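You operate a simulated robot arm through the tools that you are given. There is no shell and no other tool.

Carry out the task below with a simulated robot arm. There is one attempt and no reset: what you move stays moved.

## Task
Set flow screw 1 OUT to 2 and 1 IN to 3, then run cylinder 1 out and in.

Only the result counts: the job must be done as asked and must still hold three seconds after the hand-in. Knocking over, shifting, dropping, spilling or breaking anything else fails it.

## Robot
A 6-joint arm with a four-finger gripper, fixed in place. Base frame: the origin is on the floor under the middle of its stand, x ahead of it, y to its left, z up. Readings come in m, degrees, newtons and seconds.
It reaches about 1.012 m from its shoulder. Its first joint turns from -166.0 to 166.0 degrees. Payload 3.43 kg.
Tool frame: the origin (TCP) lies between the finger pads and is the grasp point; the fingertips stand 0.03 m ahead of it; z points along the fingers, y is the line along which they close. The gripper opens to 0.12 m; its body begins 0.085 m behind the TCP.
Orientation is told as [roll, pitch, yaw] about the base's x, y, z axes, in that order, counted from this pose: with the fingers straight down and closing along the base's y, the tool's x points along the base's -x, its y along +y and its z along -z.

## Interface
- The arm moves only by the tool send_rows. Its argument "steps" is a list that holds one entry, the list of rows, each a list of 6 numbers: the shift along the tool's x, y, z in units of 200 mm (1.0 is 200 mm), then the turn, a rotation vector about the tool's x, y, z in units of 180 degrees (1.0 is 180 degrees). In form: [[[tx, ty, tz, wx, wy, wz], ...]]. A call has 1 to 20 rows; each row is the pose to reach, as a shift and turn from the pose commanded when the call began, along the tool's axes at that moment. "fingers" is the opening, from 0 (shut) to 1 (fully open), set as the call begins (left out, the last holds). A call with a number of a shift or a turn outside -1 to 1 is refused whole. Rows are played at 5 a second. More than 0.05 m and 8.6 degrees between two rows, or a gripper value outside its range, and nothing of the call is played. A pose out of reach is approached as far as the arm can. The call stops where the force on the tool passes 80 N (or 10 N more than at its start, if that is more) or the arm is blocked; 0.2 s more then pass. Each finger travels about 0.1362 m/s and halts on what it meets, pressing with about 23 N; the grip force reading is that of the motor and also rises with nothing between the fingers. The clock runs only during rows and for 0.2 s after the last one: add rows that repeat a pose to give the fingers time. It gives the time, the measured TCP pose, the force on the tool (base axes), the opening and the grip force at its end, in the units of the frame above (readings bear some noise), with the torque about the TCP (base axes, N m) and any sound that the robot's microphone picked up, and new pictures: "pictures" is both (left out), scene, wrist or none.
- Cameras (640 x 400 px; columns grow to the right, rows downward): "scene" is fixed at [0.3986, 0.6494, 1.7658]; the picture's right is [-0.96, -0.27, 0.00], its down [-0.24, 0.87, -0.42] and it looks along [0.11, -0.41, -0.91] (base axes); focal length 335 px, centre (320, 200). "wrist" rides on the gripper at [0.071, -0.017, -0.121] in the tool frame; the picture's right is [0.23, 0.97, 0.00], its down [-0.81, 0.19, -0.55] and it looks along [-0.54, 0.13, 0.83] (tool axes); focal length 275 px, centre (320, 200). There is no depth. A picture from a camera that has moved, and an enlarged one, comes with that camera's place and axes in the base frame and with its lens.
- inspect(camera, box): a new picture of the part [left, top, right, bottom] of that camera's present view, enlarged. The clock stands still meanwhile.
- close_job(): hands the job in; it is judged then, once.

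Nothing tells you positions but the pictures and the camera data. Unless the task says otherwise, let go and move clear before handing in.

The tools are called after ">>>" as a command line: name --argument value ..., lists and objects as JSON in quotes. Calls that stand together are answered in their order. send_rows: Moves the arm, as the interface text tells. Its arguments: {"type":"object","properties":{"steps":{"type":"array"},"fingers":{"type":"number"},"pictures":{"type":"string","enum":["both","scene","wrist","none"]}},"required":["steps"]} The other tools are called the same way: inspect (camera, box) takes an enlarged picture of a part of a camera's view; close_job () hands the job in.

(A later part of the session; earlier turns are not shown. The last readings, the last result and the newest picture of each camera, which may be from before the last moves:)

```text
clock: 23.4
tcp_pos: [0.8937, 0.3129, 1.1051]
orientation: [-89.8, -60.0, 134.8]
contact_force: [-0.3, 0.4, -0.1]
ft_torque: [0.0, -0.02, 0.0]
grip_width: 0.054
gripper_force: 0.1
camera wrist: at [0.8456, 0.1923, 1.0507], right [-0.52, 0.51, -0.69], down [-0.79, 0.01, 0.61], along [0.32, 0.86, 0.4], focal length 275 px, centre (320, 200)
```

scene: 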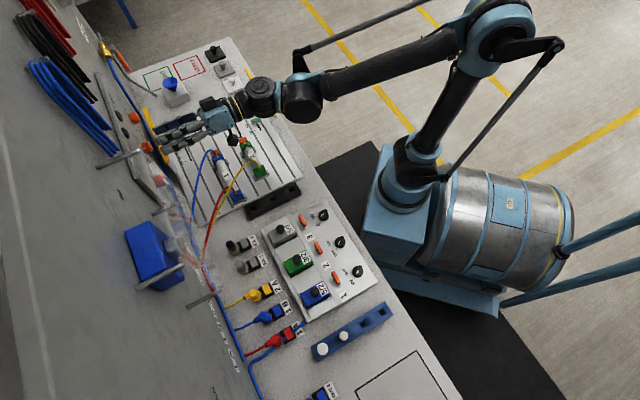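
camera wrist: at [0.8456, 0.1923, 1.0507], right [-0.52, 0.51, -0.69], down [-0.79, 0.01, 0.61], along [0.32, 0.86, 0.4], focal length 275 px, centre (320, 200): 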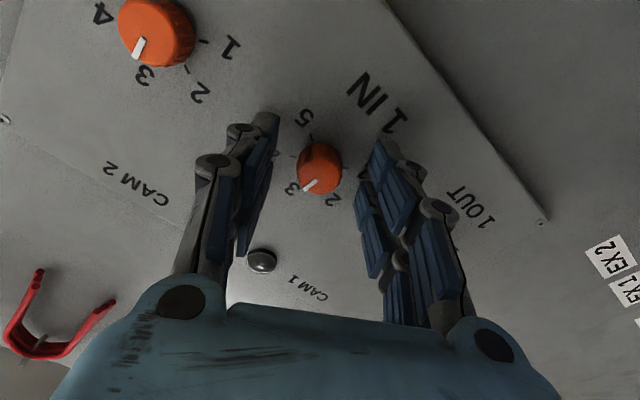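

Released with no residual load. I'll back away, unroll the wrist, and read all dials.

>>> send_rows --steps '[[[0, 0, -0.08, 0, 0, 0.028], [0, 0, -0.16, 0, 0, 0.056], [0, 0, -0.24, 0, 0, 0.083], [0, 0, -0.32, 0, 0, 0.111], [0, 0, -0.4, 0, 0, 0.139], [0, 0, -0.5, 0, 0, 0.1667], [0, 0, -0.6, 0, 0, 0.1667], [0, 0, -0.7, 0, 0, 0.1667], [0, 0, -0.7, 0, 0, 0.1667]]]'

>>> inspect --camera "wrist" --box '[270, 50, 370, 135]'

>>> inspect --camera "wrist" --box '[350, 60, 450, 145]'

>>> inspect --camera "wrist" --box '[160, 20, 460, 190]'

```text
clock: 25.4
tcp_pos: [0.7951, 0.215, 1.1043]
orientation: [31.9, -89.8, 13.1]
contact_force: [-0.9, -0.1, 0.2]
ft_torque: [-0.01, 0.03, 0.03]
grip_width: 0.0541
gripper_force: 0.2
camera wrist: at [0.7236, 0.1177, 1.0329], right [-0.69, 0.69, -0.23], down [-0.52, -0.26, 0.81], along [0.5, 0.68, 0.54], focal length 275 px, centre (320, 200)
```

scene: 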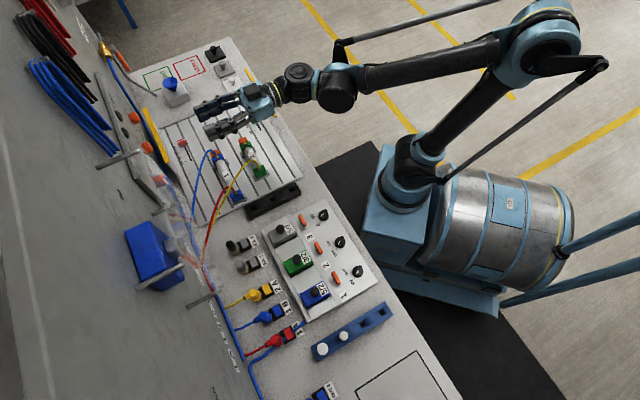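
wrist: 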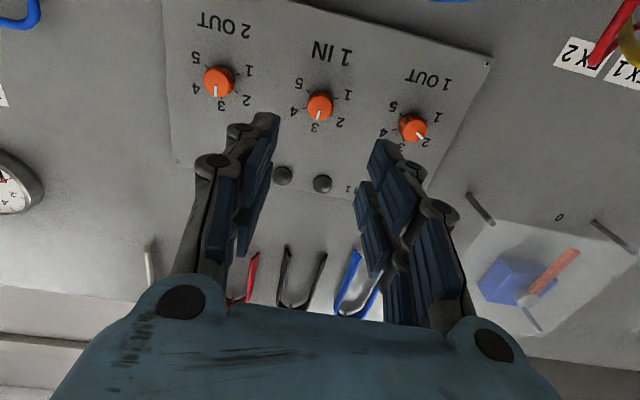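

```text
4.71 times, centred on (320, 92) of wrist
camera zoom: at [0.7236, 0.1177, 1.0329], right [-0.69, 0.69, -0.23], down [-0.52, -0.26, 0.81], along [0.5, 0.68, 0.54], focal length 1295 px, centre (320, 706)
```

zoom: 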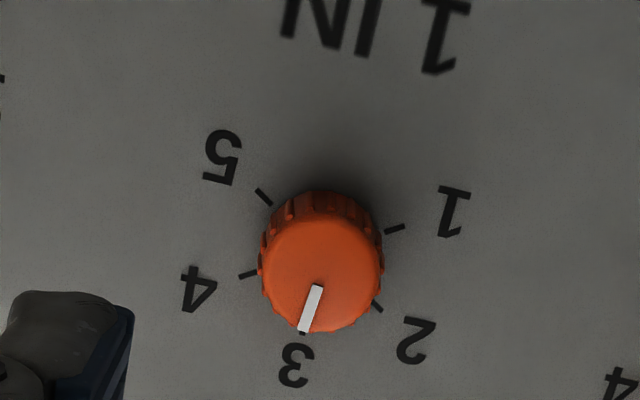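

```text
4.71 times, centred on (400, 102) of wrist
camera zoom: at [0.7236, 0.1177, 1.0329], right [-0.69, 0.69, -0.23], down [-0.52, -0.26, 0.81], along [0.5, 0.68, 0.54], focal length 1295 px, centre (-56, 659)
```

zoom: 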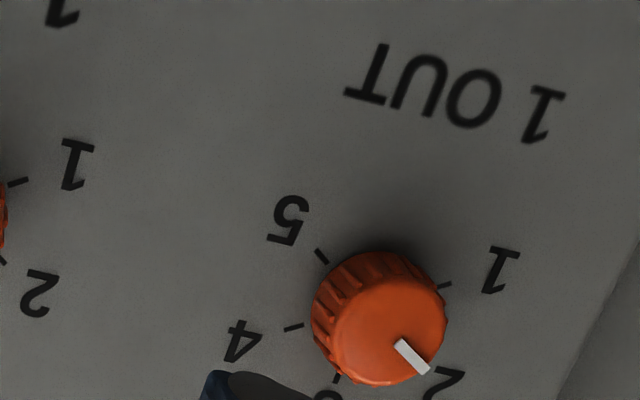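

```text
2.13 times, centred on (310, 105) of wrist
camera zoom: at [0.7236, 0.1177, 1.0329], right [-0.69, 0.69, -0.23], down [-0.52, -0.26, 0.81], along [0.5, 0.68, 0.54], focal length 587 px, centre (341, 403)
```

zoom: 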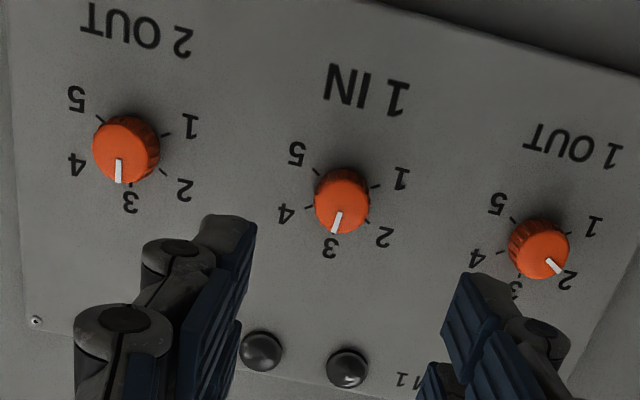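

1 OUT reads 2; 1 IN reads close to 3, perhaps a few degrees past. I'll zoom further to measure both pointers.

>>> inspect --camera "wrist" --box '[300, 84, 340, 124]'

>>> inspect --camera "wrist" --box '[394, 108, 434, 148]'

```text
10.00 times, centred on (320, 104) of wrist
camera zoom: at [0.7236, 0.1177, 1.0329], right [-0.69, 0.69, -0.23], down [-0.52, -0.26, 0.81], along [0.5, 0.68, 0.54], focal length 2753 px, centre (320, 1160)
```

zoom: 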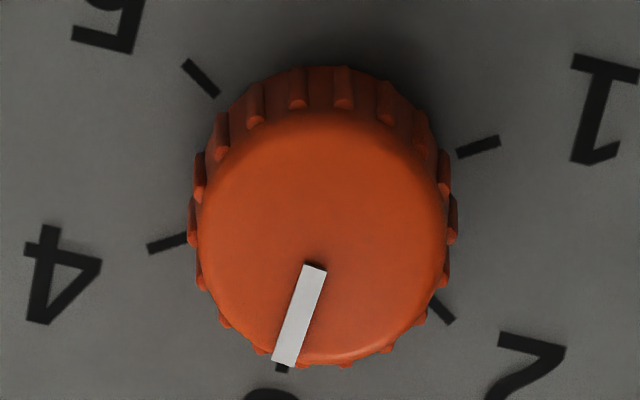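

```text
10.00 times, centred on (414, 128) of wrist
camera zoom: at [0.7236, 0.1177, 1.0329], right [-0.69, 0.69, -0.23], down [-0.52, -0.26, 0.81], along [0.5, 0.68, 0.54], focal length 2753 px, centre (-620, 920)
```

zoom: 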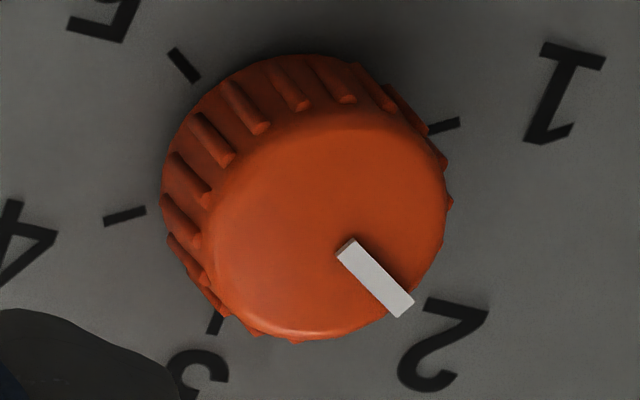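

By geometry, 1 OUT sits at −61° (1.98) and 1 IN at about +4° (3.07). I'll regrasp 1 IN and trim it about 4° counter-clockwise to be exact.

>>> send_rows --steps '[[[-0.004, 0, 0.13, 0, 0, 0], [-0.008, 0, 0.26, 0, 0, 0], [-0.01, 0, 0.39, 0, 0, 0], [-0.01, 0, 0.5, 0, 0, 0], [-0.01, 0, 0.6, 0, 0, 0], [-0.01, 0, 0.66, 0, 0, 0], [-0.01, 0, 0.7, 0, 0, 0], [-0.01, 0, 0.7, 0, 0, 0], [-0.01, 0, 0.7, 0, 0, 0]]]' --fingers 0.45 --pictures "wrist"

>>> inspect --camera "wrist" --box '[280, 130, 360, 200]'

```text
clock: 27.4
tcp_pos: [0.8939, 0.314, 1.1062]
orientation: [26.5, -89.9, 18.6]
contact_force: [0.4, 0.6, 0.0]
ft_torque: [-0.01, 0.01, 0.0]
grip_width: 0.054
gripper_force: 0.0
camera wrist: at [0.822, 0.2159, 1.0348], right [-0.69, 0.69, -0.23], down [-0.52, -0.26, 0.81], along [0.5, 0.68, 0.54], focal length 275 px, centre (320, 200)
```

wrist: 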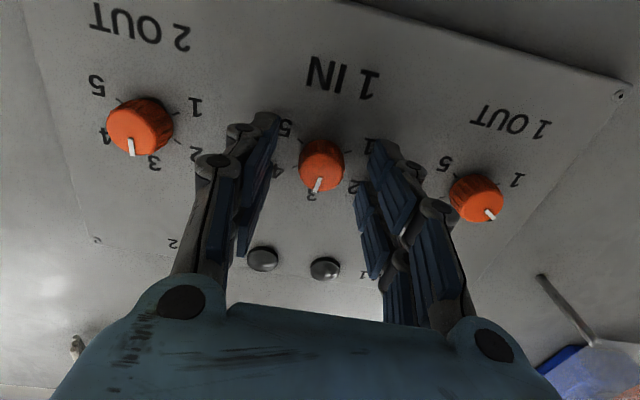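

```text
5.71 times, centred on (320, 165) of wrist
camera zoom: at [0.822, 0.2159, 1.0348], right [-0.69, 0.69, -0.23], down [-0.52, -0.26, 0.81], along [0.5, 0.68, 0.54], focal length 1573 px, centre (320, 400)
```

zoom: 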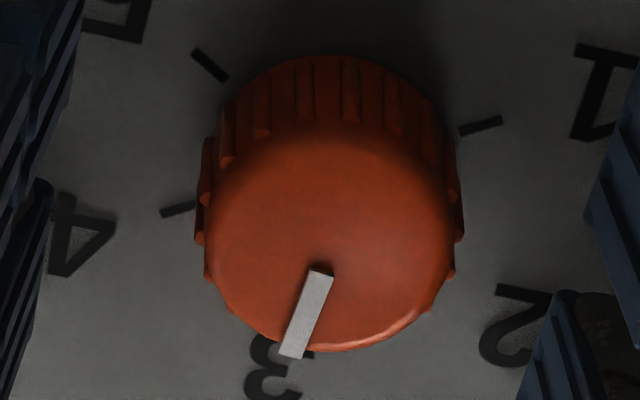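

The pointer is 3–4° past 3. I'll close, trim −3.6°, and release.

>>> send_rows --steps '[[[0, 0, 0, 0, 0, 0], [0, 0, 0, 0, 0, 0], [0, 0, 0, 0, 0, 0]]]' --fingers 0 --pictures "none"

>>> send_rows --steps '[[[0, 0, 0, 0, 0, -0.007], [0, 0, 0, 0, 0, -0.014], [0, 0, 0, 0, 0, -0.02], [0, 0, 0, 0, 0, -0.02], [0, 0, 0, 0, 0, -0.02]]]' --fingers 0 --pictures "none"

>>> send_rows --steps '[[[0, 0, 0, 0, 0, 0], [0, 0, 0, 0, 0, 0], [0, 0, 0, 0, 0, 0]]]' --fingers 0.45 --pictures "wrist"

>>> inspect --camera "wrist" --box '[280, 130, 360, 200]'

```text
clock: 28.2
tcp_pos: [0.8929, 0.3131, 1.1069]
orientation: [16.1, -89.8, 28.9]
contact_force: [-9.8, 3.0, -6.3]
ft_torque: [-0.1, 0.13, 0.27]
grip_width: 0.0235
gripper_force: 44.5
```

```text
clock: 29.4
tcp_pos: [0.893, 0.3137, 1.1058]
orientation: [-87.9, -86.3, 133.1]
contact_force: [-12.0, 2.6, -12.4]
ft_torque: [-0.22, 0.25, 0.28]
grip_width: 0.0234
gripper_force: 45.1
```

```text
clock: 30.2
tcp_pos: [0.8938, 0.3126, 1.1055]
orientation: [-88.3, -86.5, 133.2]
contact_force: [-0.5, -0.4, 0.0]
ft_torque: [0.0, 0.01, 0.02]
grip_width: 0.0541
gripper_force: 0.1
camera wrist: at [0.8248, 0.2129, 1.0361], right [-0.68, 0.68, -0.29], down [-0.56, -0.22, 0.8], along [0.48, 0.7, 0.53], focal length 275 px, centre (320, 200)
```

wrist: 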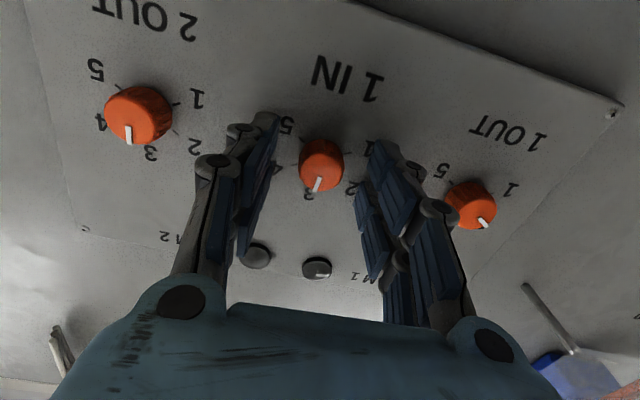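

```text
5.71 times, centred on (320, 165) of wrist
camera zoom: at [0.8248, 0.2129, 1.0361], right [-0.68, 0.68, -0.29], down [-0.56, -0.22, 0.8], along [0.48, 0.7, 0.53], focal length 1573 px, centre (320, 400)
```

zoom: 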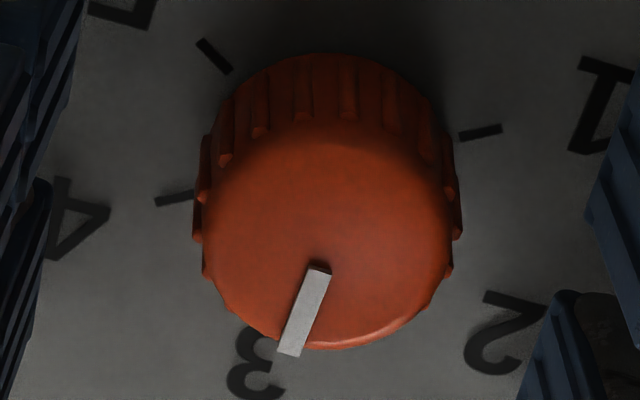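

Released. I'll back off to the same viewpoint as before and re-read 1 IN.

>>> send_rows --steps '[[[0, 0, -0.1, 0, 0, 0.005], [0, 0, -0.2, 0, 0, 0.01], [0, 0, -0.3, 0, 0, 0.015], [0, 0, -0.4, 0, 0, 0.02], [0, 0, -0.5, 0, 0, 0.02], [0, 0, -0.6, 0, 0, 0.02], [0, 0, -0.7, 0, 0, 0.02], [0, 0, -0.7, 0, 0, 0.02], [0, 0, -0.7, 0, 0, 0.02]]]' --pictures "wrist"

>>> inspect --camera "wrist" --box '[300, 84, 340, 124]'

>>> inspect --camera "wrist" --box '[394, 108, 434, 148]'

```text
clock: 32.2
tcp_pos: [0.7951, 0.2147, 1.1066]
orientation: [27.3, -89.9, 17.7]
contact_force: [-0.3, 0.4, 0.4]
ft_torque: [-0.04, -0.01, 0.02]
grip_width: 0.0542
gripper_force: 0.1
camera wrist: at [0.7236, 0.1179, 1.0345], right [-0.69, 0.69, -0.23], down [-0.52, -0.26, 0.81], along [0.5, 0.68, 0.54], focal length 275 px, centre (320, 200)
```

wrist: 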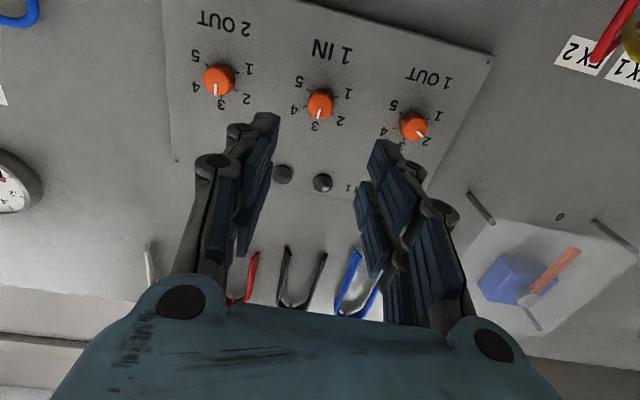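

```text
10.00 times, centred on (320, 104) of wrist
camera zoom: at [0.7236, 0.1179, 1.0345], right [-0.69, 0.69, -0.23], down [-0.52, -0.26, 0.81], along [0.5, 0.68, 0.54], focal length 2753 px, centre (320, 1160)
```

zoom: 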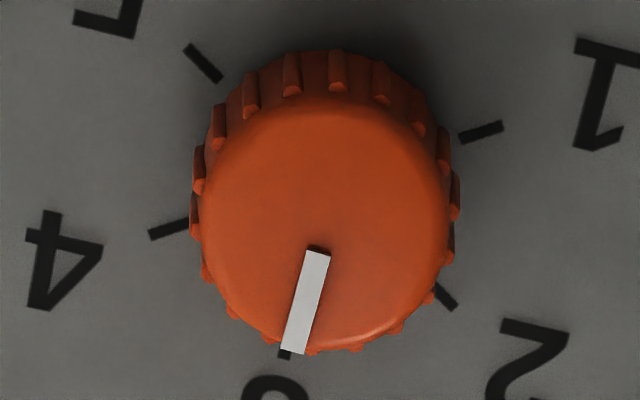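

```text
10.00 times, centred on (414, 128) of wrist
camera zoom: at [0.7236, 0.1179, 1.0345], right [-0.69, 0.69, -0.23], down [-0.52, -0.26, 0.81], along [0.5, 0.68, 0.54], focal length 2753 px, centre (-620, 920)
```

zoom: 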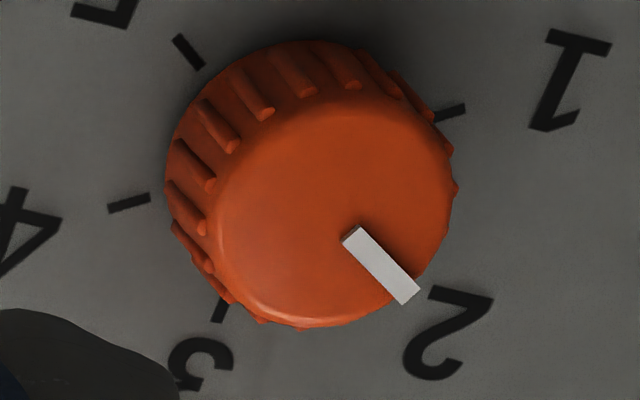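

Now 1 IN is at 3.0 and 1 OUT at 2.0. Next is switch 1 (IN/OUT) on the flat panel at about (0.36, 0.43, 0.905): I'll retreat, turn the fingers down and move there in steps.

>>> send_rows --steps '[[[-0.04, 0.02, -0.12, 0, 0.0417, 0], [-0.08, 0.08, -0.24, 0, 0.0833, 0], [-0.12, 0.16, -0.36, 0, 0.125, 0], [-0.16, 0.25, -0.46, 0, 0.1667, 0], [-0.2, 0.34, -0.56, 0, 0.2083, 0], [-0.24, 0.43, -0.65, 0, 0.25, 0], [-0.28, 0.52, -0.72, 0, 0.2917, 0], [-0.32, 0.62, -0.79, 0, 0.3333, 0], [-0.36, 0.72, -0.85, 0, 0.375, 0], [-0.4, 0.82, -0.9, 0, 0.4167, 0], [-0.44, 0.92, -0.95, 0, 0.4583, 0], [-0.48, 1.0, -1.0, 0, 0.5, 0], [-0.48, 1.0, -1.0, 0, 0.5, 0]]]' --pictures "scene"

```text
clock: 35.0
tcp_pos: [0.5138, 0.2141, 1.2039]
orientation: [0.2, 0.2, 45.0]
contact_force: [0.5, -0.8, -0.8]
ft_torque: [0.02, 0.05, 0.0]
grip_width: 0.0539
gripper_force: 0.0
```

scene: 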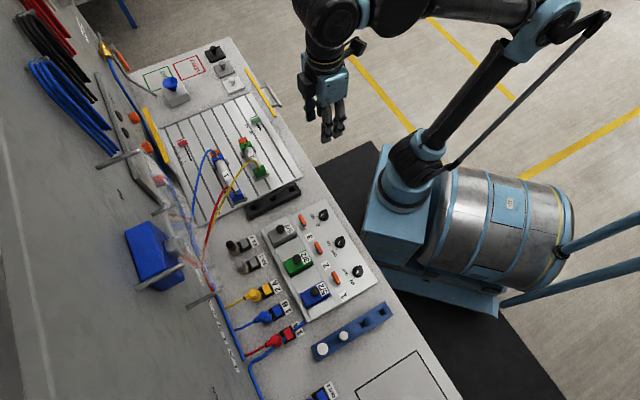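

Fingers are down and clear. I'll slide along the bench to hover over the switch panel for a close look.

>>> send_rows --steps '[[[0.01, 0.125, 0.05, 0, 0, 0], [0.02, 0.25, 0.1, 0, 0, 0], [0.03, 0.375, 0.15, 0, 0, 0], [0.04, 0.5, 0.2, 0, 0, 0], [0.05, 0.625, 0.25, 0, 0, 0], [0.05, 0.75, 0.3, 0, 0, 0], [0.05, 0.875, 0.35, 0, 0, 0], [0.05, 1.0, 0.42, 0, 0, 0], [0.05, 1.0, 0.42, 0, 0, 0], [0.05, 1.0, 0.42, 0, 0, 0]]]'

>>> inspect --camera "wrist" --box '[240, 60, 420, 200]'

>>> inspect --camera "scene" --box '[290, 190, 400, 310]'

```text
clock: 37.2
tcp_pos: [0.3649, 0.3497, 1.1193]
orientation: [0.1, 0.1, 44.9]
contact_force: [-0.2, 1.1, 0.0]
ft_torque: [0.0, -0.03, 0.0]
grip_width: 0.0539
gripper_force: 0.1
camera wrist: at [0.3286, 0.2872, 1.2397], right [-0.85, 0.52, 0.0], down [0.44, 0.71, 0.55], along [0.29, 0.47, -0.83], focal length 275 px, centre (320, 200)
```

scene: 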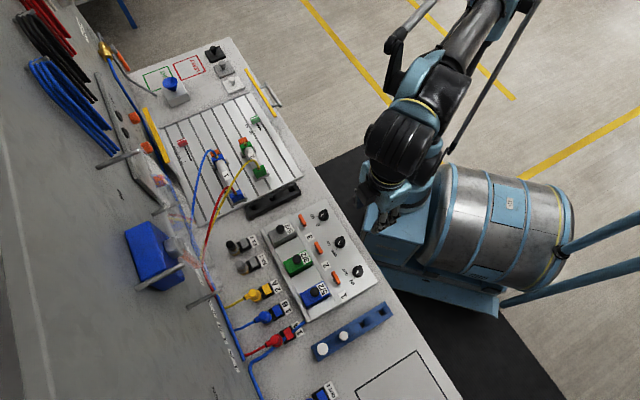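
wrist: 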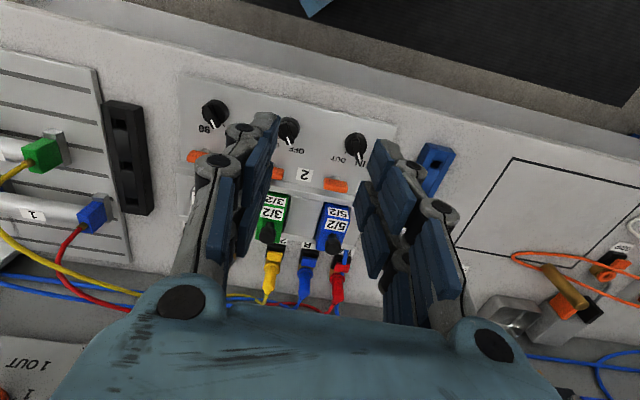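

```text
2.86 times, centred on (330, 130) of wrist
camera zoom: at [0.3286, 0.2872, 1.2397], right [-0.85, 0.52, 0.0], down [0.44, 0.71, 0.55], along [0.29, 0.47, -0.83], focal length 786 px, centre (291, 400)
```

zoom: 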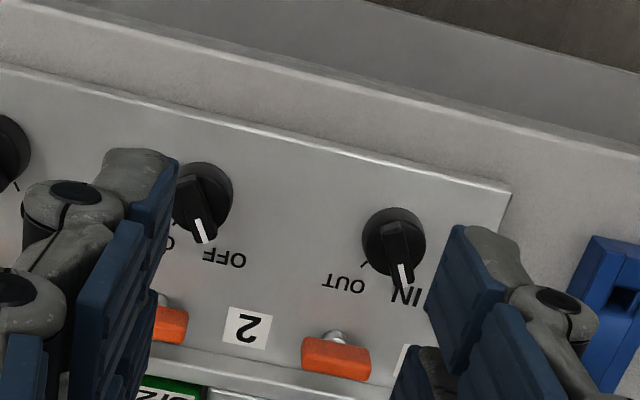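

```text
3.33 times, centred on (345, 250) of scene
camera zoom: at [0.3986, 0.6494, 1.7658], right [-0.96, -0.27, 0.0], down [-0.24, 0.87, -0.42], along [0.11, -0.41, -0.91], focal length 1117 px, centre (237, 33)
```

zoom: 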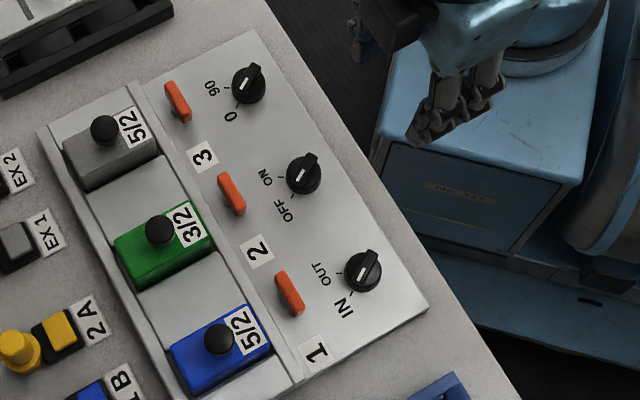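

Switch 1 is a round knob with a raised ridge, pointing at IN; the orange paddles on stems may be levers. I'll move above it at about 12 cm for a close view.

>>> send_rows --steps '[[[-0.06, 0.075, 0.1, 0, 0, 0], [-0.12, 0.15, 0.2, 0, 0, 0], [-0.18, 0.225, 0.3, 0, 0, 0], [-0.25, 0.3, 0.4, 0, 0, 0], [-0.25, 0.3, 0.5, 0, 0, 0], [-0.25, 0.3, 0.5, 0, 0, 0], [-0.25, 0.3, 0.5, 0, 0, 0]]]'

>>> inspect --camera "wrist" --box '[260, 60, 380, 180]'

>>> inspect --camera "wrist" --box '[200, 120, 420, 280]'

```text
clock: 38.8
tcp_pos: [0.3561, 0.4254, 1.0205]
orientation: [0.1, 0.1, 45.0]
contact_force: [0.1, 0.5, -0.3]
ft_torque: [-0.05, -0.01, 0.0]
grip_width: 0.0538
gripper_force: 0.0
camera wrist: at [0.32, 0.3635, 1.1403], right [-0.85, 0.52, 0.0], down [0.44, 0.71, 0.55], along [0.29, 0.47, -0.83], focal length 275 px, centre (320, 200)
```

scene: 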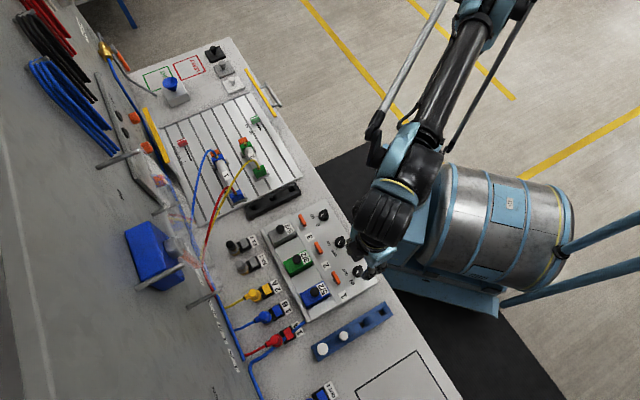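
wrist: 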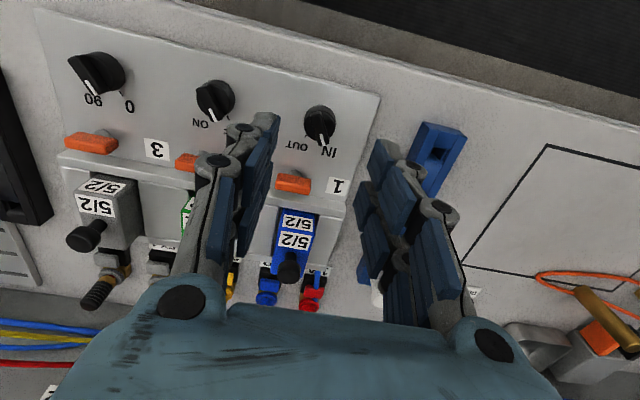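

```text
3.33 times, centred on (320, 120) of wrist
camera zoom: at [0.32, 0.3635, 1.1403], right [-0.85, 0.52, 0.0], down [0.44, 0.71, 0.55], along [0.29, 0.47, -0.83], focal length 918 px, centre (320, 467)
```

zoom: 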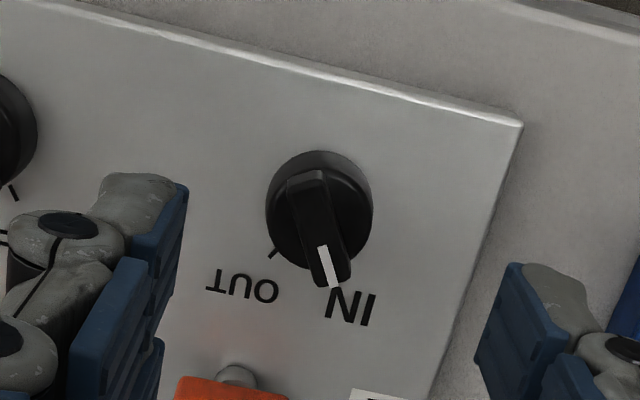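

```text
2.50 times, centred on (310, 200) of wrist
camera zoom: at [0.32, 0.3635, 1.1403], right [-0.85, 0.52, 0.0], down [0.44, 0.71, 0.55], along [0.29, 0.47, -0.83], focal length 688 px, centre (345, 200)
```

zoom: 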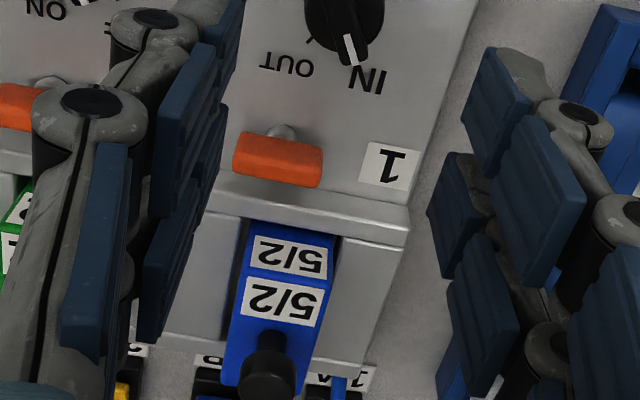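

The switch points to IN at about −30° and OUT is about 60° clockwise from it (seen from above). I'll roll −30° to line the fingers up across the ridge and descend a few cm for a second view to fix its height.

>>> inspect --camera "wrist" --box '[295, 95, 345, 155]'

>>> send_rows --steps '[[[0, 0, 0.03, 0, 0, -0.033], [0, 0, 0.06, 0, 0, -0.067], [0, 0, 0.1, 0, 0, -0.1], [0, 0, 0.14, 0, 0, -0.133], [0, 0, 0.175, 0, 0, -0.1667], [0, 0, 0.175, 0, 0, -0.1667], [0, 0, 0.175, 0, 0, -0.1667]]]'

>>> inspect --camera "wrist" --box '[270, 80, 370, 180]'

```text
6.67 times, centred on (320, 125) of wrist
camera zoom: at [0.32, 0.3635, 1.1403], right [-0.85, 0.52, 0.0], down [0.44, 0.71, 0.55], along [0.29, 0.47, -0.83], focal length 1835 px, centre (320, 700)
```

zoom: 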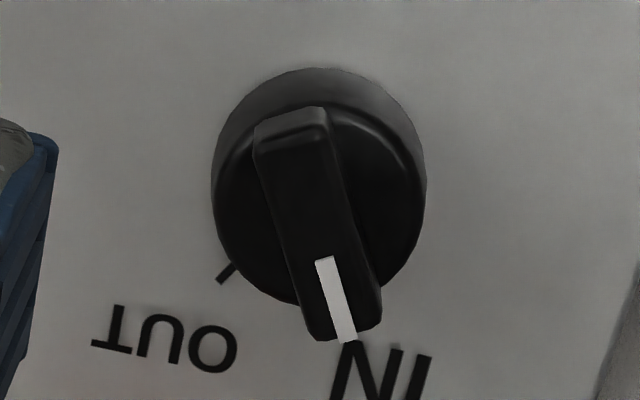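

```text
clock: 40.4
tcp_pos: [0.3567, 0.4255, 0.9842]
orientation: [0.0, -0.1, 75.1]
contact_force: [-0.4, -0.5, 0.2]
ft_torque: [-0.01, 0.02, -0.02]
grip_width: 0.054
gripper_force: 0.1
camera wrist: at [0.3558, 0.3527, 1.1042], right [-1.0, 0.03, 0.0], down [0.02, 0.83, 0.55], along [0.01, 0.55, -0.83], focal length 275 px, centre (320, 200)
```

scene: 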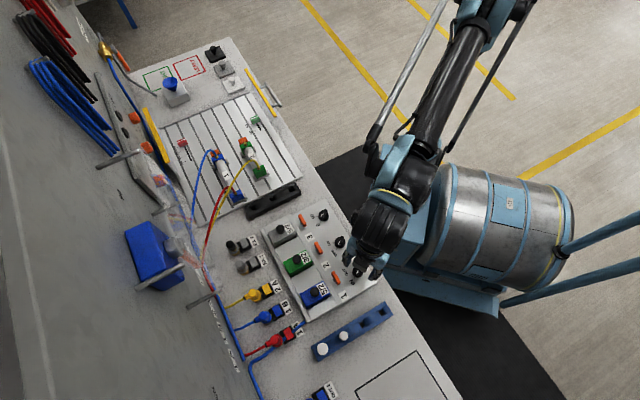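
wrist: 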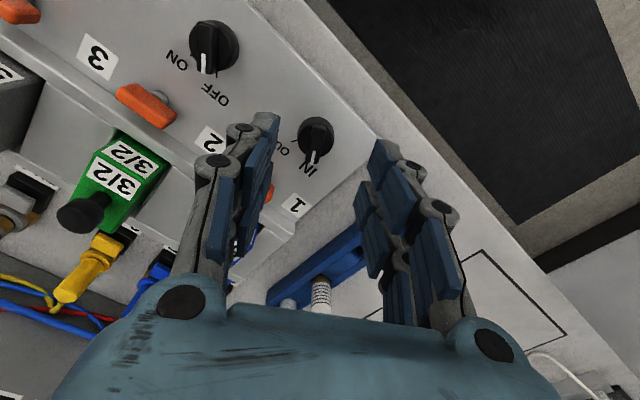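

```text
4.00 times, centred on (320, 130) of wrist
camera zoom: at [0.3558, 0.3527, 1.1042], right [-1.0, 0.03, 0.0], down [0.02, 0.83, 0.55], along [0.01, 0.55, -0.83], focal length 1101 px, centre (320, 480)
```

zoom: 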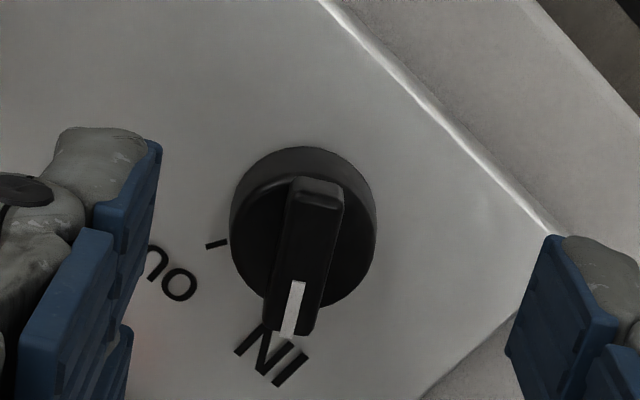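

The ridge is lined up with the fingers and nearly centred. I estimate the panel face at about 0.89–0.905 and ridge top at about 0.915–0.92; I'll descend 3 cm with a small centring correction and check again.

>>> send_rows --steps '[[[-0.01, -0.005, 0.04, 0, 0, 0], [-0.02, -0.01, 0.08, 0, 0, 0], [-0.02, -0.01, 0.12, 0, 0, 0], [-0.02, -0.01, 0.15, 0, 0, 0], [-0.02, -0.01, 0.15, 0, 0, 0], [-0.02, -0.01, 0.15, 0, 0, 0]]]'

>>> inspect --camera "wrist" --box '[260, 90, 400, 230]'

>>> inspect --camera "scene" --box '[310, 220, 410, 320]'

```text
clock: 41.8
tcp_pos: [0.3592, 0.4302, 0.9542]
orientation: [0.0, 0.1, 75.0]
contact_force: [-0.8, -0.8, -0.3]
ft_torque: [-0.03, -0.01, -0.01]
grip_width: 0.0541
gripper_force: 0.0
camera wrist: at [0.3585, 0.3562, 1.0741], right [-1.0, 0.03, 0.0], down [0.03, 0.83, 0.55], along [0.01, 0.55, -0.83], focal length 275 px, centre (320, 200)
```

scene: 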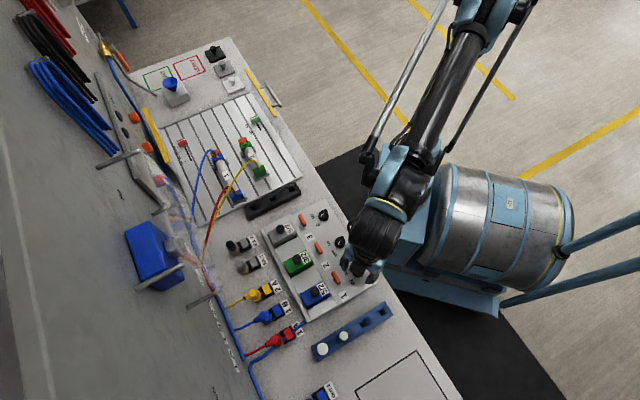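
wrist: 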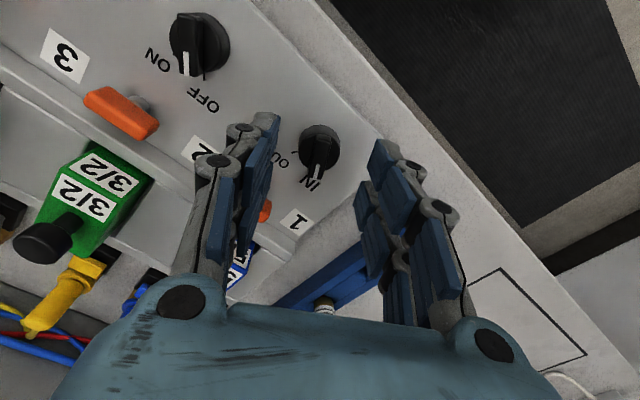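

```text
2.86 times, centred on (330, 160) of wrist
camera zoom: at [0.3585, 0.3562, 1.0741], right [-1.0, 0.03, 0.0], down [0.03, 0.83, 0.55], along [0.01, 0.55, -0.83], focal length 786 px, centre (291, 314)
```

zoom: 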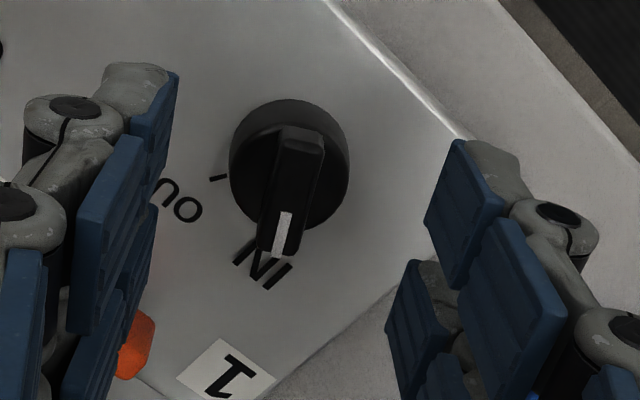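

```text
4.00 times, centred on (360, 270) of scene
camera zoom: at [0.3986, 0.6494, 1.7658], right [-0.96, -0.27, 0.0], down [-0.24, 0.87, -0.42], along [0.11, -0.41, -0.91], focal length 1340 px, centre (160, -80)
```

zoom: 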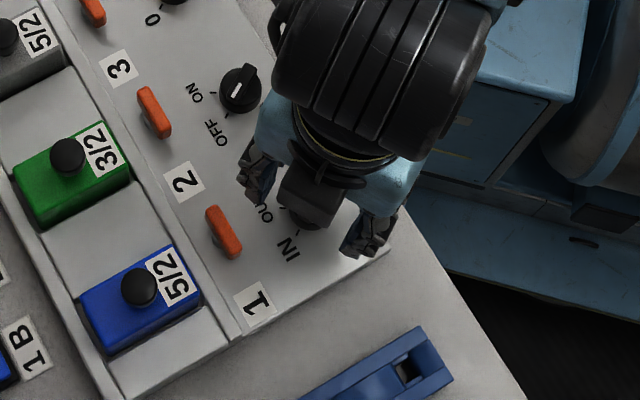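

Repeated views put the panel at z≈0.90 and the ridge top at about 0.922; the gripper is centred within about 1.5 mm. I'll descend 12 mm and close on the ridge.

>>> send_rows --steps '[[[0, 0, 0.02, 0, 0, 0], [0, 0, 0.04, 0, 0, 0], [0, 0, 0.062, 0, 0, 0], [0, 0, 0.062, 0, 0, 0], [0, 0, 0.062, 0, 0, 0]]]' --pictures "none"

>>> send_rows --steps '[[[0, 0, 0, 0, 0, 0], [0, 0, 0, 0, 0, 0], [0, 0, 0, 0, 0, 0], [0, 0, 0, 0, 0, 0]]]' --fingers 0 --pictures "wrist"

>>> inspect --camera "wrist" --box '[260, 100, 380, 220]'

```text
clock: 43.0
tcp_pos: [0.3591, 0.4294, 0.9416]
orientation: [0.1, -0.1, 75.0]
contact_force: [0.9, -0.9, 0.3]
ft_torque: [-0.02, -0.01, -0.01]
grip_width: 0.054
gripper_force: 0.1
```

```text
clock: 44.0
tcp_pos: [0.3599, 0.4292, 0.9414]
orientation: [0.1, 0.0, 75.1]
contact_force: [1.4, 1.1, 2.4]
ft_torque: [-0.16, 0.04, -0.01]
grip_width: 0.0101
gripper_force: 43.1
camera wrist: at [0.3589, 0.3565, 1.0621], right [-1.0, 0.03, 0.0], down [0.03, 0.83, 0.55], along [0.01, 0.55, -0.83], focal length 275 px, centre (320, 200)
```

wrist: 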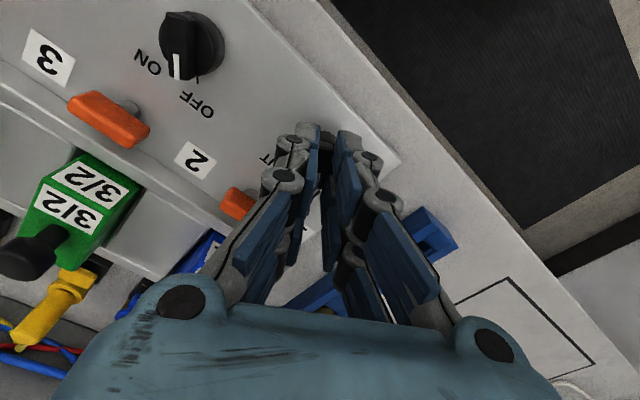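

```text
3.33 times, centred on (320, 160) of wrist
camera zoom: at [0.3589, 0.3565, 1.0621], right [-1.0, 0.03, 0.0], down [0.03, 0.83, 0.55], along [0.01, 0.55, -0.83], focal length 918 px, centre (320, 333)
```

zoom: 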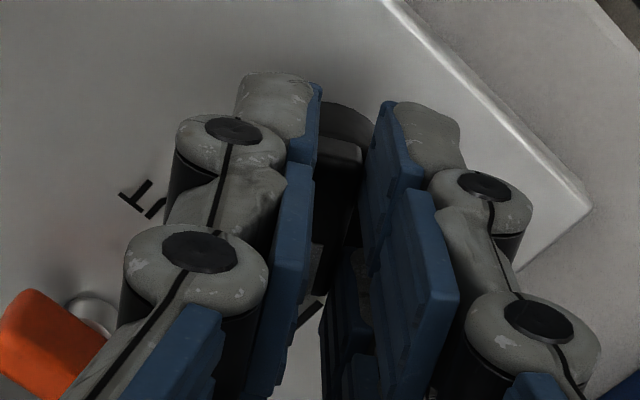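

The ridge is gripped (10 mm wide). I'll turn switch 1 clockwise 60° to OUT and watch the cylinder in the scene view.

>>> send_rows --steps '[[[0, 0, 0, 0, 0, 0.0278], [0, 0, 0, 0, 0, 0.0556], [0, 0, 0, 0, 0, 0.0833], [0, 0, 0, 0, 0, 0.1111], [0, 0, 0, 0, 0, 0.1389], [0, 0, 0, 0, 0, 0.1667], [0, 0, 0, 0, 0, 0.1944], [0, 0, 0, 0, 0, 0.2222], [0, 0, 0, 0, 0, 0.25], [0, 0, 0, 0, 0, 0.2778], [0, 0, 0, 0, 0, 0.3056], [0, 0, 0, 0, 0, 0.3333], [0, 0, 0, 0, 0, 0.3333]]]' --fingers 0

>>> inspect --camera "scene" --box '[140, 90, 320, 220]'

>>> inspect --camera "wrist" --box '[260, 100, 380, 220]'

```text
clock: 46.8
tcp_pos: [0.3595, 0.4298, 0.9409]
orientation: [-0.1, 0.1, 15.0]
contact_force: [-23.3, 12.6, -27.2]
ft_torque: [0.14, 1.17, 0.04]
grip_width: 0.0097
gripper_force: 44.0
camera wrist: at [0.2962, 0.3954, 1.0623], right [-0.47, 0.88, 0.0], down [0.73, 0.4, 0.55], along [0.48, 0.26, -0.83], focal length 275 px, centre (320, 200)
```

scene: 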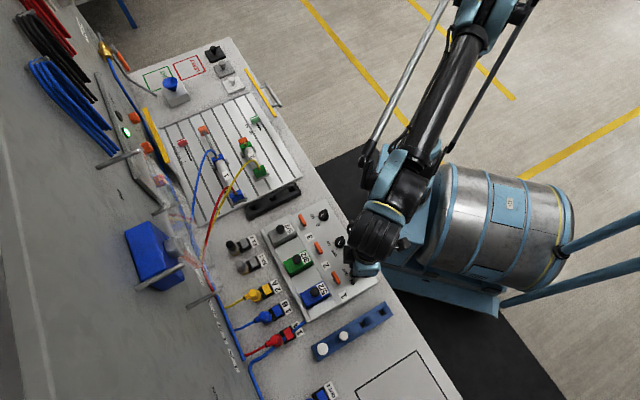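
wrist: 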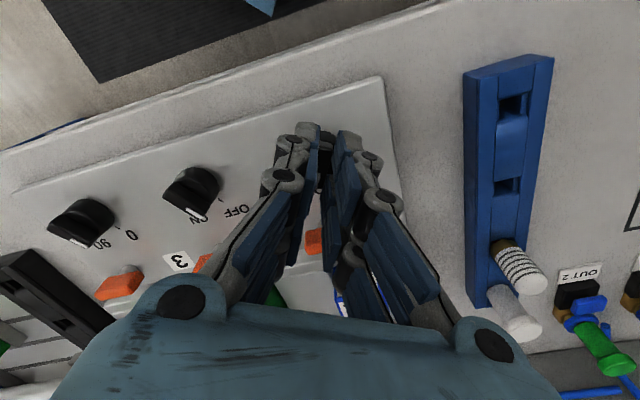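

```text
3.08 times, centred on (230, 155) of scene
camera zoom: at [0.3986, 0.6494, 1.7658], right [-0.96, -0.27, 0.0], down [-0.24, 0.87, -0.42], along [0.11, -0.41, -0.91], focal length 1031 px, centre (597, 338)
```

zoom: 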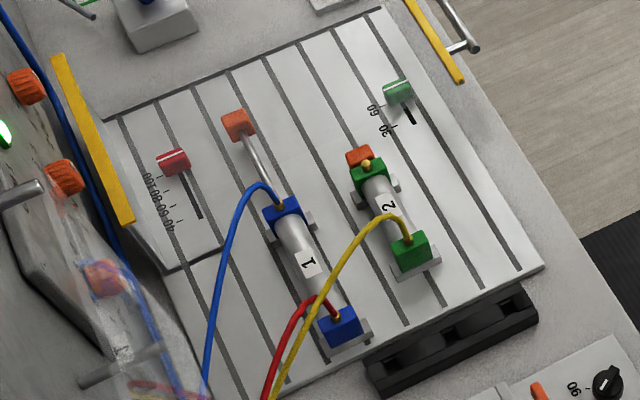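

```text
3.33 times, centred on (320, 160) of wrist
camera zoom: at [0.2962, 0.3954, 1.0623], right [-0.47, 0.88, 0.0], down [0.73, 0.4, 0.55], along [0.48, 0.26, -0.83], focal length 918 px, centre (320, 333)
```

zoom: 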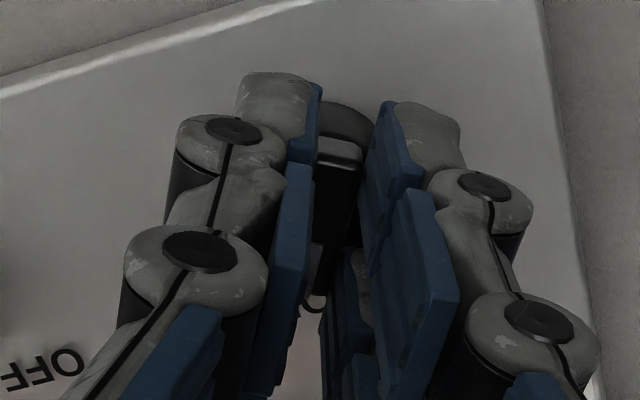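

Cylinder 1 is extending and the CAM 1 lamp is lit green. I'll hold the switch at OUT and wait to confirm full extension.

>>> send_rows --steps '[[[0, 0, 0, 0, 0, 0.3333], [0, 0, 0, 0, 0, 0], [0, 0, 0, 0, 0, 0]]]' --pictures "scene"

```text
refused: row 1 steps farther than a row can; nothing moved
```

That call held a typo and was refused with nothing moved. I'll hold still properly and wait 3 seconds.

>>> send_rows --steps '[[[0, 0, 0, 0, 0, 0], [0, 0, 0, 0, 0, 0], [0, 0, 0, 0, 0, 0], [0, 0, 0, 0, 0, 0], [0, 0, 0, 0, 0, 0], [0, 0, 0, 0, 0, 0], [0, 0, 0, 0, 0, 0], [0, 0, 0, 0, 0, 0], [0, 0, 0, 0, 0, 0], [0, 0, 0, 0, 0, 0], [0, 0, 0, 0, 0, 0], [0, 0, 0, 0, 0, 0], [0, 0, 0, 0, 0, 0], [0, 0, 0, 0, 0, 0]]]' --pictures "scene"

>>> inspect --camera "scene" --box '[140, 90, 320, 220]'

>>> inspect --camera "scene" --box '[90, 90, 230, 190]'

```text
clock: 49.8
tcp_pos: [0.359, 0.4306, 0.9416]
orientation: [0.0, 0.2, 15.0]
contact_force: [-25.4, 17.6, -20.1]
ft_torque: [0.42, 0.74, -0.02]
grip_width: 0.01
gripper_force: 43.9
```

scene: 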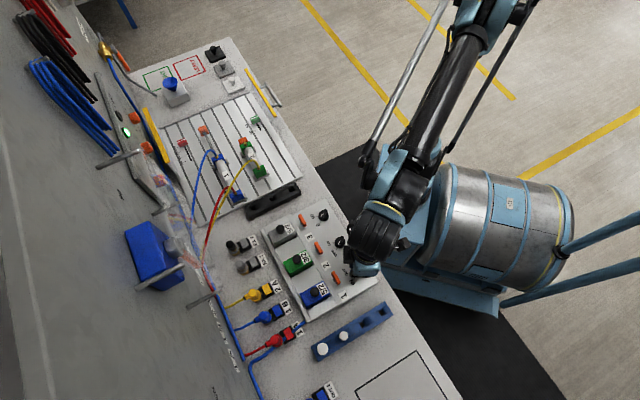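

```text
3.08 times, centred on (230, 155) of scene
camera zoom: at [0.3986, 0.6494, 1.7658], right [-0.96, -0.27, 0.0], down [-0.24, 0.87, -0.42], along [0.11, -0.41, -0.91], focal length 1031 px, centre (597, 338)
```

zoom: 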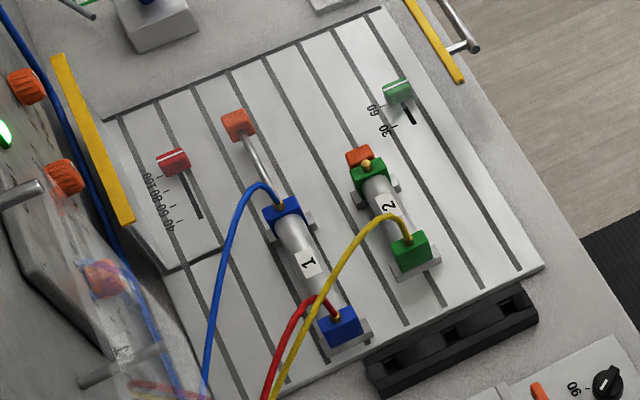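

```text
4.00 times, centred on (160, 140) of scene
camera zoom: at [0.3986, 0.6494, 1.7658], right [-0.96, -0.27, 0.0], down [-0.24, 0.87, -0.42], along [0.11, -0.41, -0.91], focal length 1340 px, centre (960, 440)
```

zoom: 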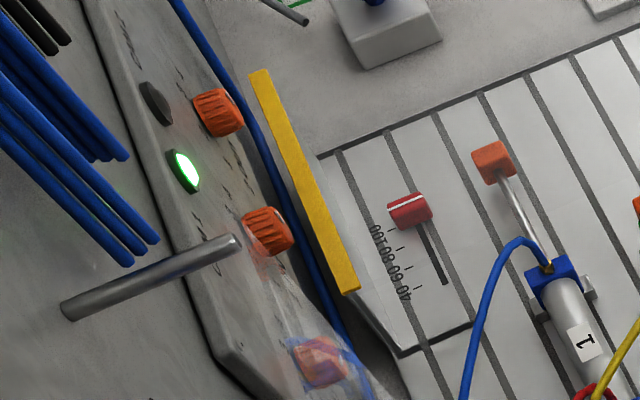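

The cylinder is fully out and steady. Now I'll turn the switch back 60° counter-clockwise to IN.

>>> send_rows --steps '[[[0, 0, 0, 0, 0, -0.0278], [0, 0, 0, 0, 0, -0.0556], [0, 0, 0, 0, 0, -0.0833], [0, 0, 0, 0, 0, -0.1111], [0, 0, 0, 0, 0, -0.1389], [0, 0, 0, 0, 0, -0.1667], [0, 0, 0, 0, 0, -0.1944], [0, 0, 0, 0, 0, -0.2222], [0, 0, 0, 0, 0, -0.25], [0, 0, 0, 0, 0, -0.2778], [0, 0, 0, 0, 0, -0.3056], [0, 0, 0, 0, 0, -0.3333], [0, 0, 0, 0, 0, -0.3333], [0, 0, 0, 0, 0, -0.3333]]]' --fingers 0

>>> inspect --camera "scene" --box '[140, 90, 320, 220]'

```text
clock: 52.8
tcp_pos: [0.3595, 0.4289, 0.9409]
orientation: [0.1, 0.2, 75.1]
contact_force: [-6.9, 6.9, -17.4]
ft_torque: [0.15, 0.15, -0.03]
grip_width: 0.0098
gripper_force: 43.7
camera wrist: at [0.359, 0.3567, 1.0623], right [-1.0, 0.03, 0.0], down [0.02, 0.83, 0.55], along [0.01, 0.55, -0.83], focal length 275 px, centre (320, 200)
```

scene: 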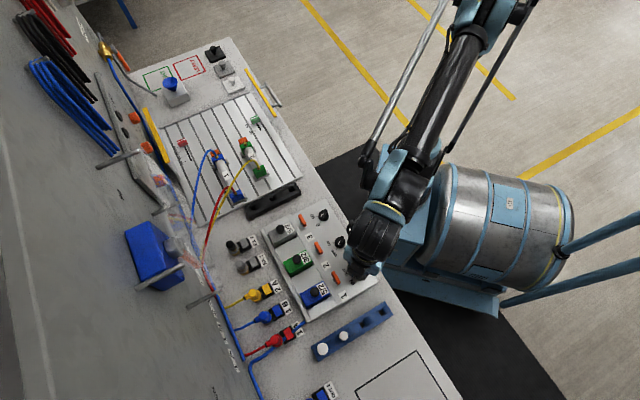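
wrist: 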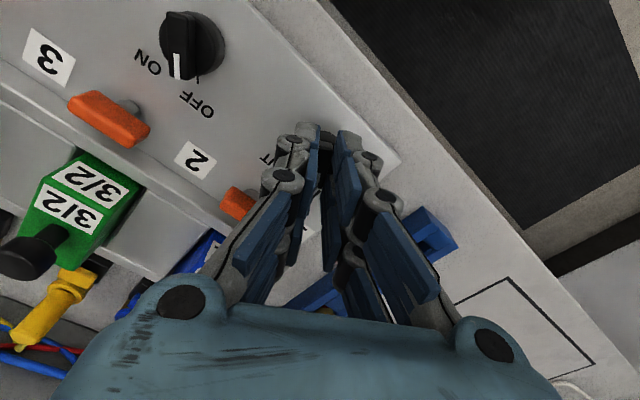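

```text
3.08 times, centred on (230, 155) of scene
camera zoom: at [0.3986, 0.6494, 1.7658], right [-0.96, -0.27, 0.0], down [-0.24, 0.87, -0.42], along [0.11, -0.41, -0.91], focal length 1031 px, centre (597, 338)
```

zoom: 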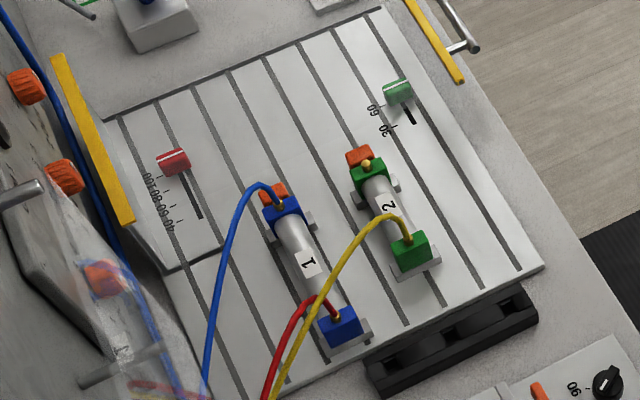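

Cylinder 1 has run back in and CAM 1 is off. I'll release the switch and lift straight up.

>>> send_rows --steps '[[[0, 0, 0, 0, 0, 0], [0, 0, 0, 0, 0, 0], [0, 0, 0, 0, 0, 0]]]' --fingers 0.45 --pictures "none"

>>> send_rows --steps '[[[0, 0, -0.06, 0, 0, 0], [0, 0, -0.16, 0, 0, 0], [0, 0, -0.28, 0, 0, 0], [0, 0, -0.4, 0, 0, 0], [0, 0, -0.55, 0, 0, 0], [0, 0, -0.7, 0, 0, 0], [0, 0, -0.85, 0, 0, 0], [0, 0, -1.0, 0, 0, 0], [0, 0, -1.0, 0, 0, 0]]]'

>>> inspect --camera "wrist" --box '[240, 60, 400, 180]'

>>> inspect --camera "scene" --box '[140, 90, 400, 320]'

```text
clock: 53.6
tcp_pos: [0.3587, 0.4293, 0.9427]
orientation: [0.1, 0.0, 74.9]
contact_force: [0.2, 0.9, 0.5]
ft_torque: [0.01, 0.01, -0.02]
grip_width: 0.0541
gripper_force: 0.1
```

```text
clock: 55.6
tcp_pos: [0.3614, 0.4282, 1.1436]
orientation: [0.1, 0.0, 75.0]
contact_force: [-0.5, -0.7, -0.3]
ft_torque: [-0.03, 0.02, 0.0]
grip_width: 0.054
gripper_force: 0.0
camera wrist: at [0.3606, 0.3565, 1.2638], right [-1.0, 0.03, 0.0], down [0.03, 0.83, 0.55], along [0.01, 0.55, -0.83], focal length 275 px, centre (320, 200)
```

scene: 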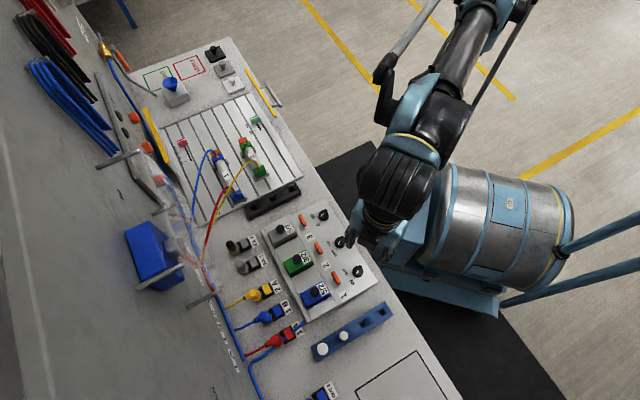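
wrist: 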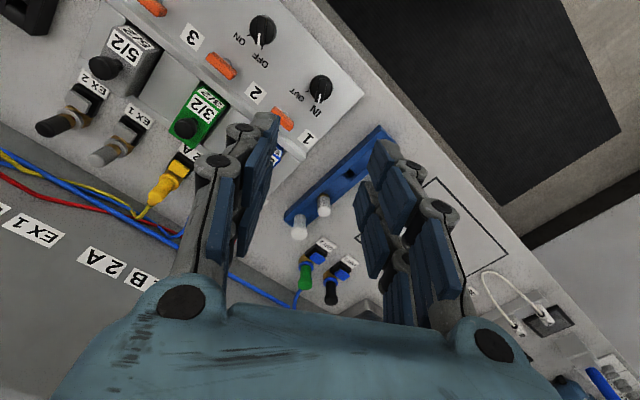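

```text
3.33 times, centred on (320, 120) of wrist
camera zoom: at [0.3606, 0.3565, 1.2638], right [-1.0, 0.03, 0.0], down [0.03, 0.83, 0.55], along [0.01, 0.55, -0.83], focal length 918 px, centre (320, 467)
```

zoom: 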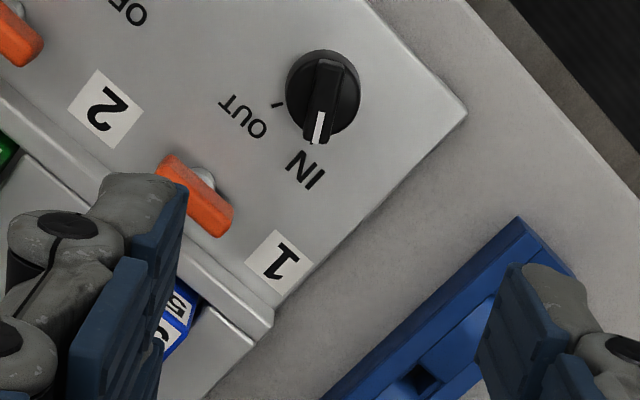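

```text
1.74 times, centred on (270, 205) of scene
camera zoom: at [0.3986, 0.6494, 1.7658], right [-0.96, -0.27, 0.0], down [-0.24, 0.87, -0.42], along [0.11, -0.41, -0.91], focal length 583 px, centre (407, 191)
```

zoom: 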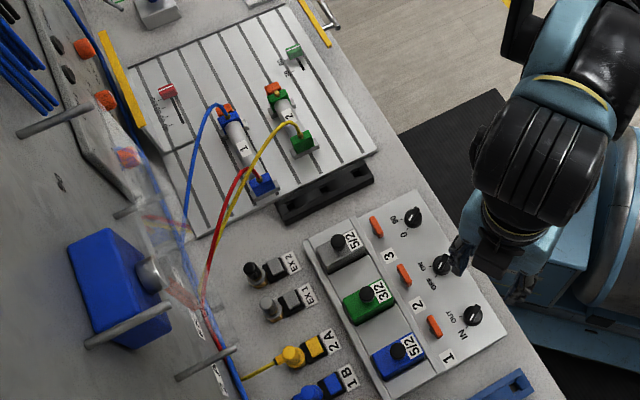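

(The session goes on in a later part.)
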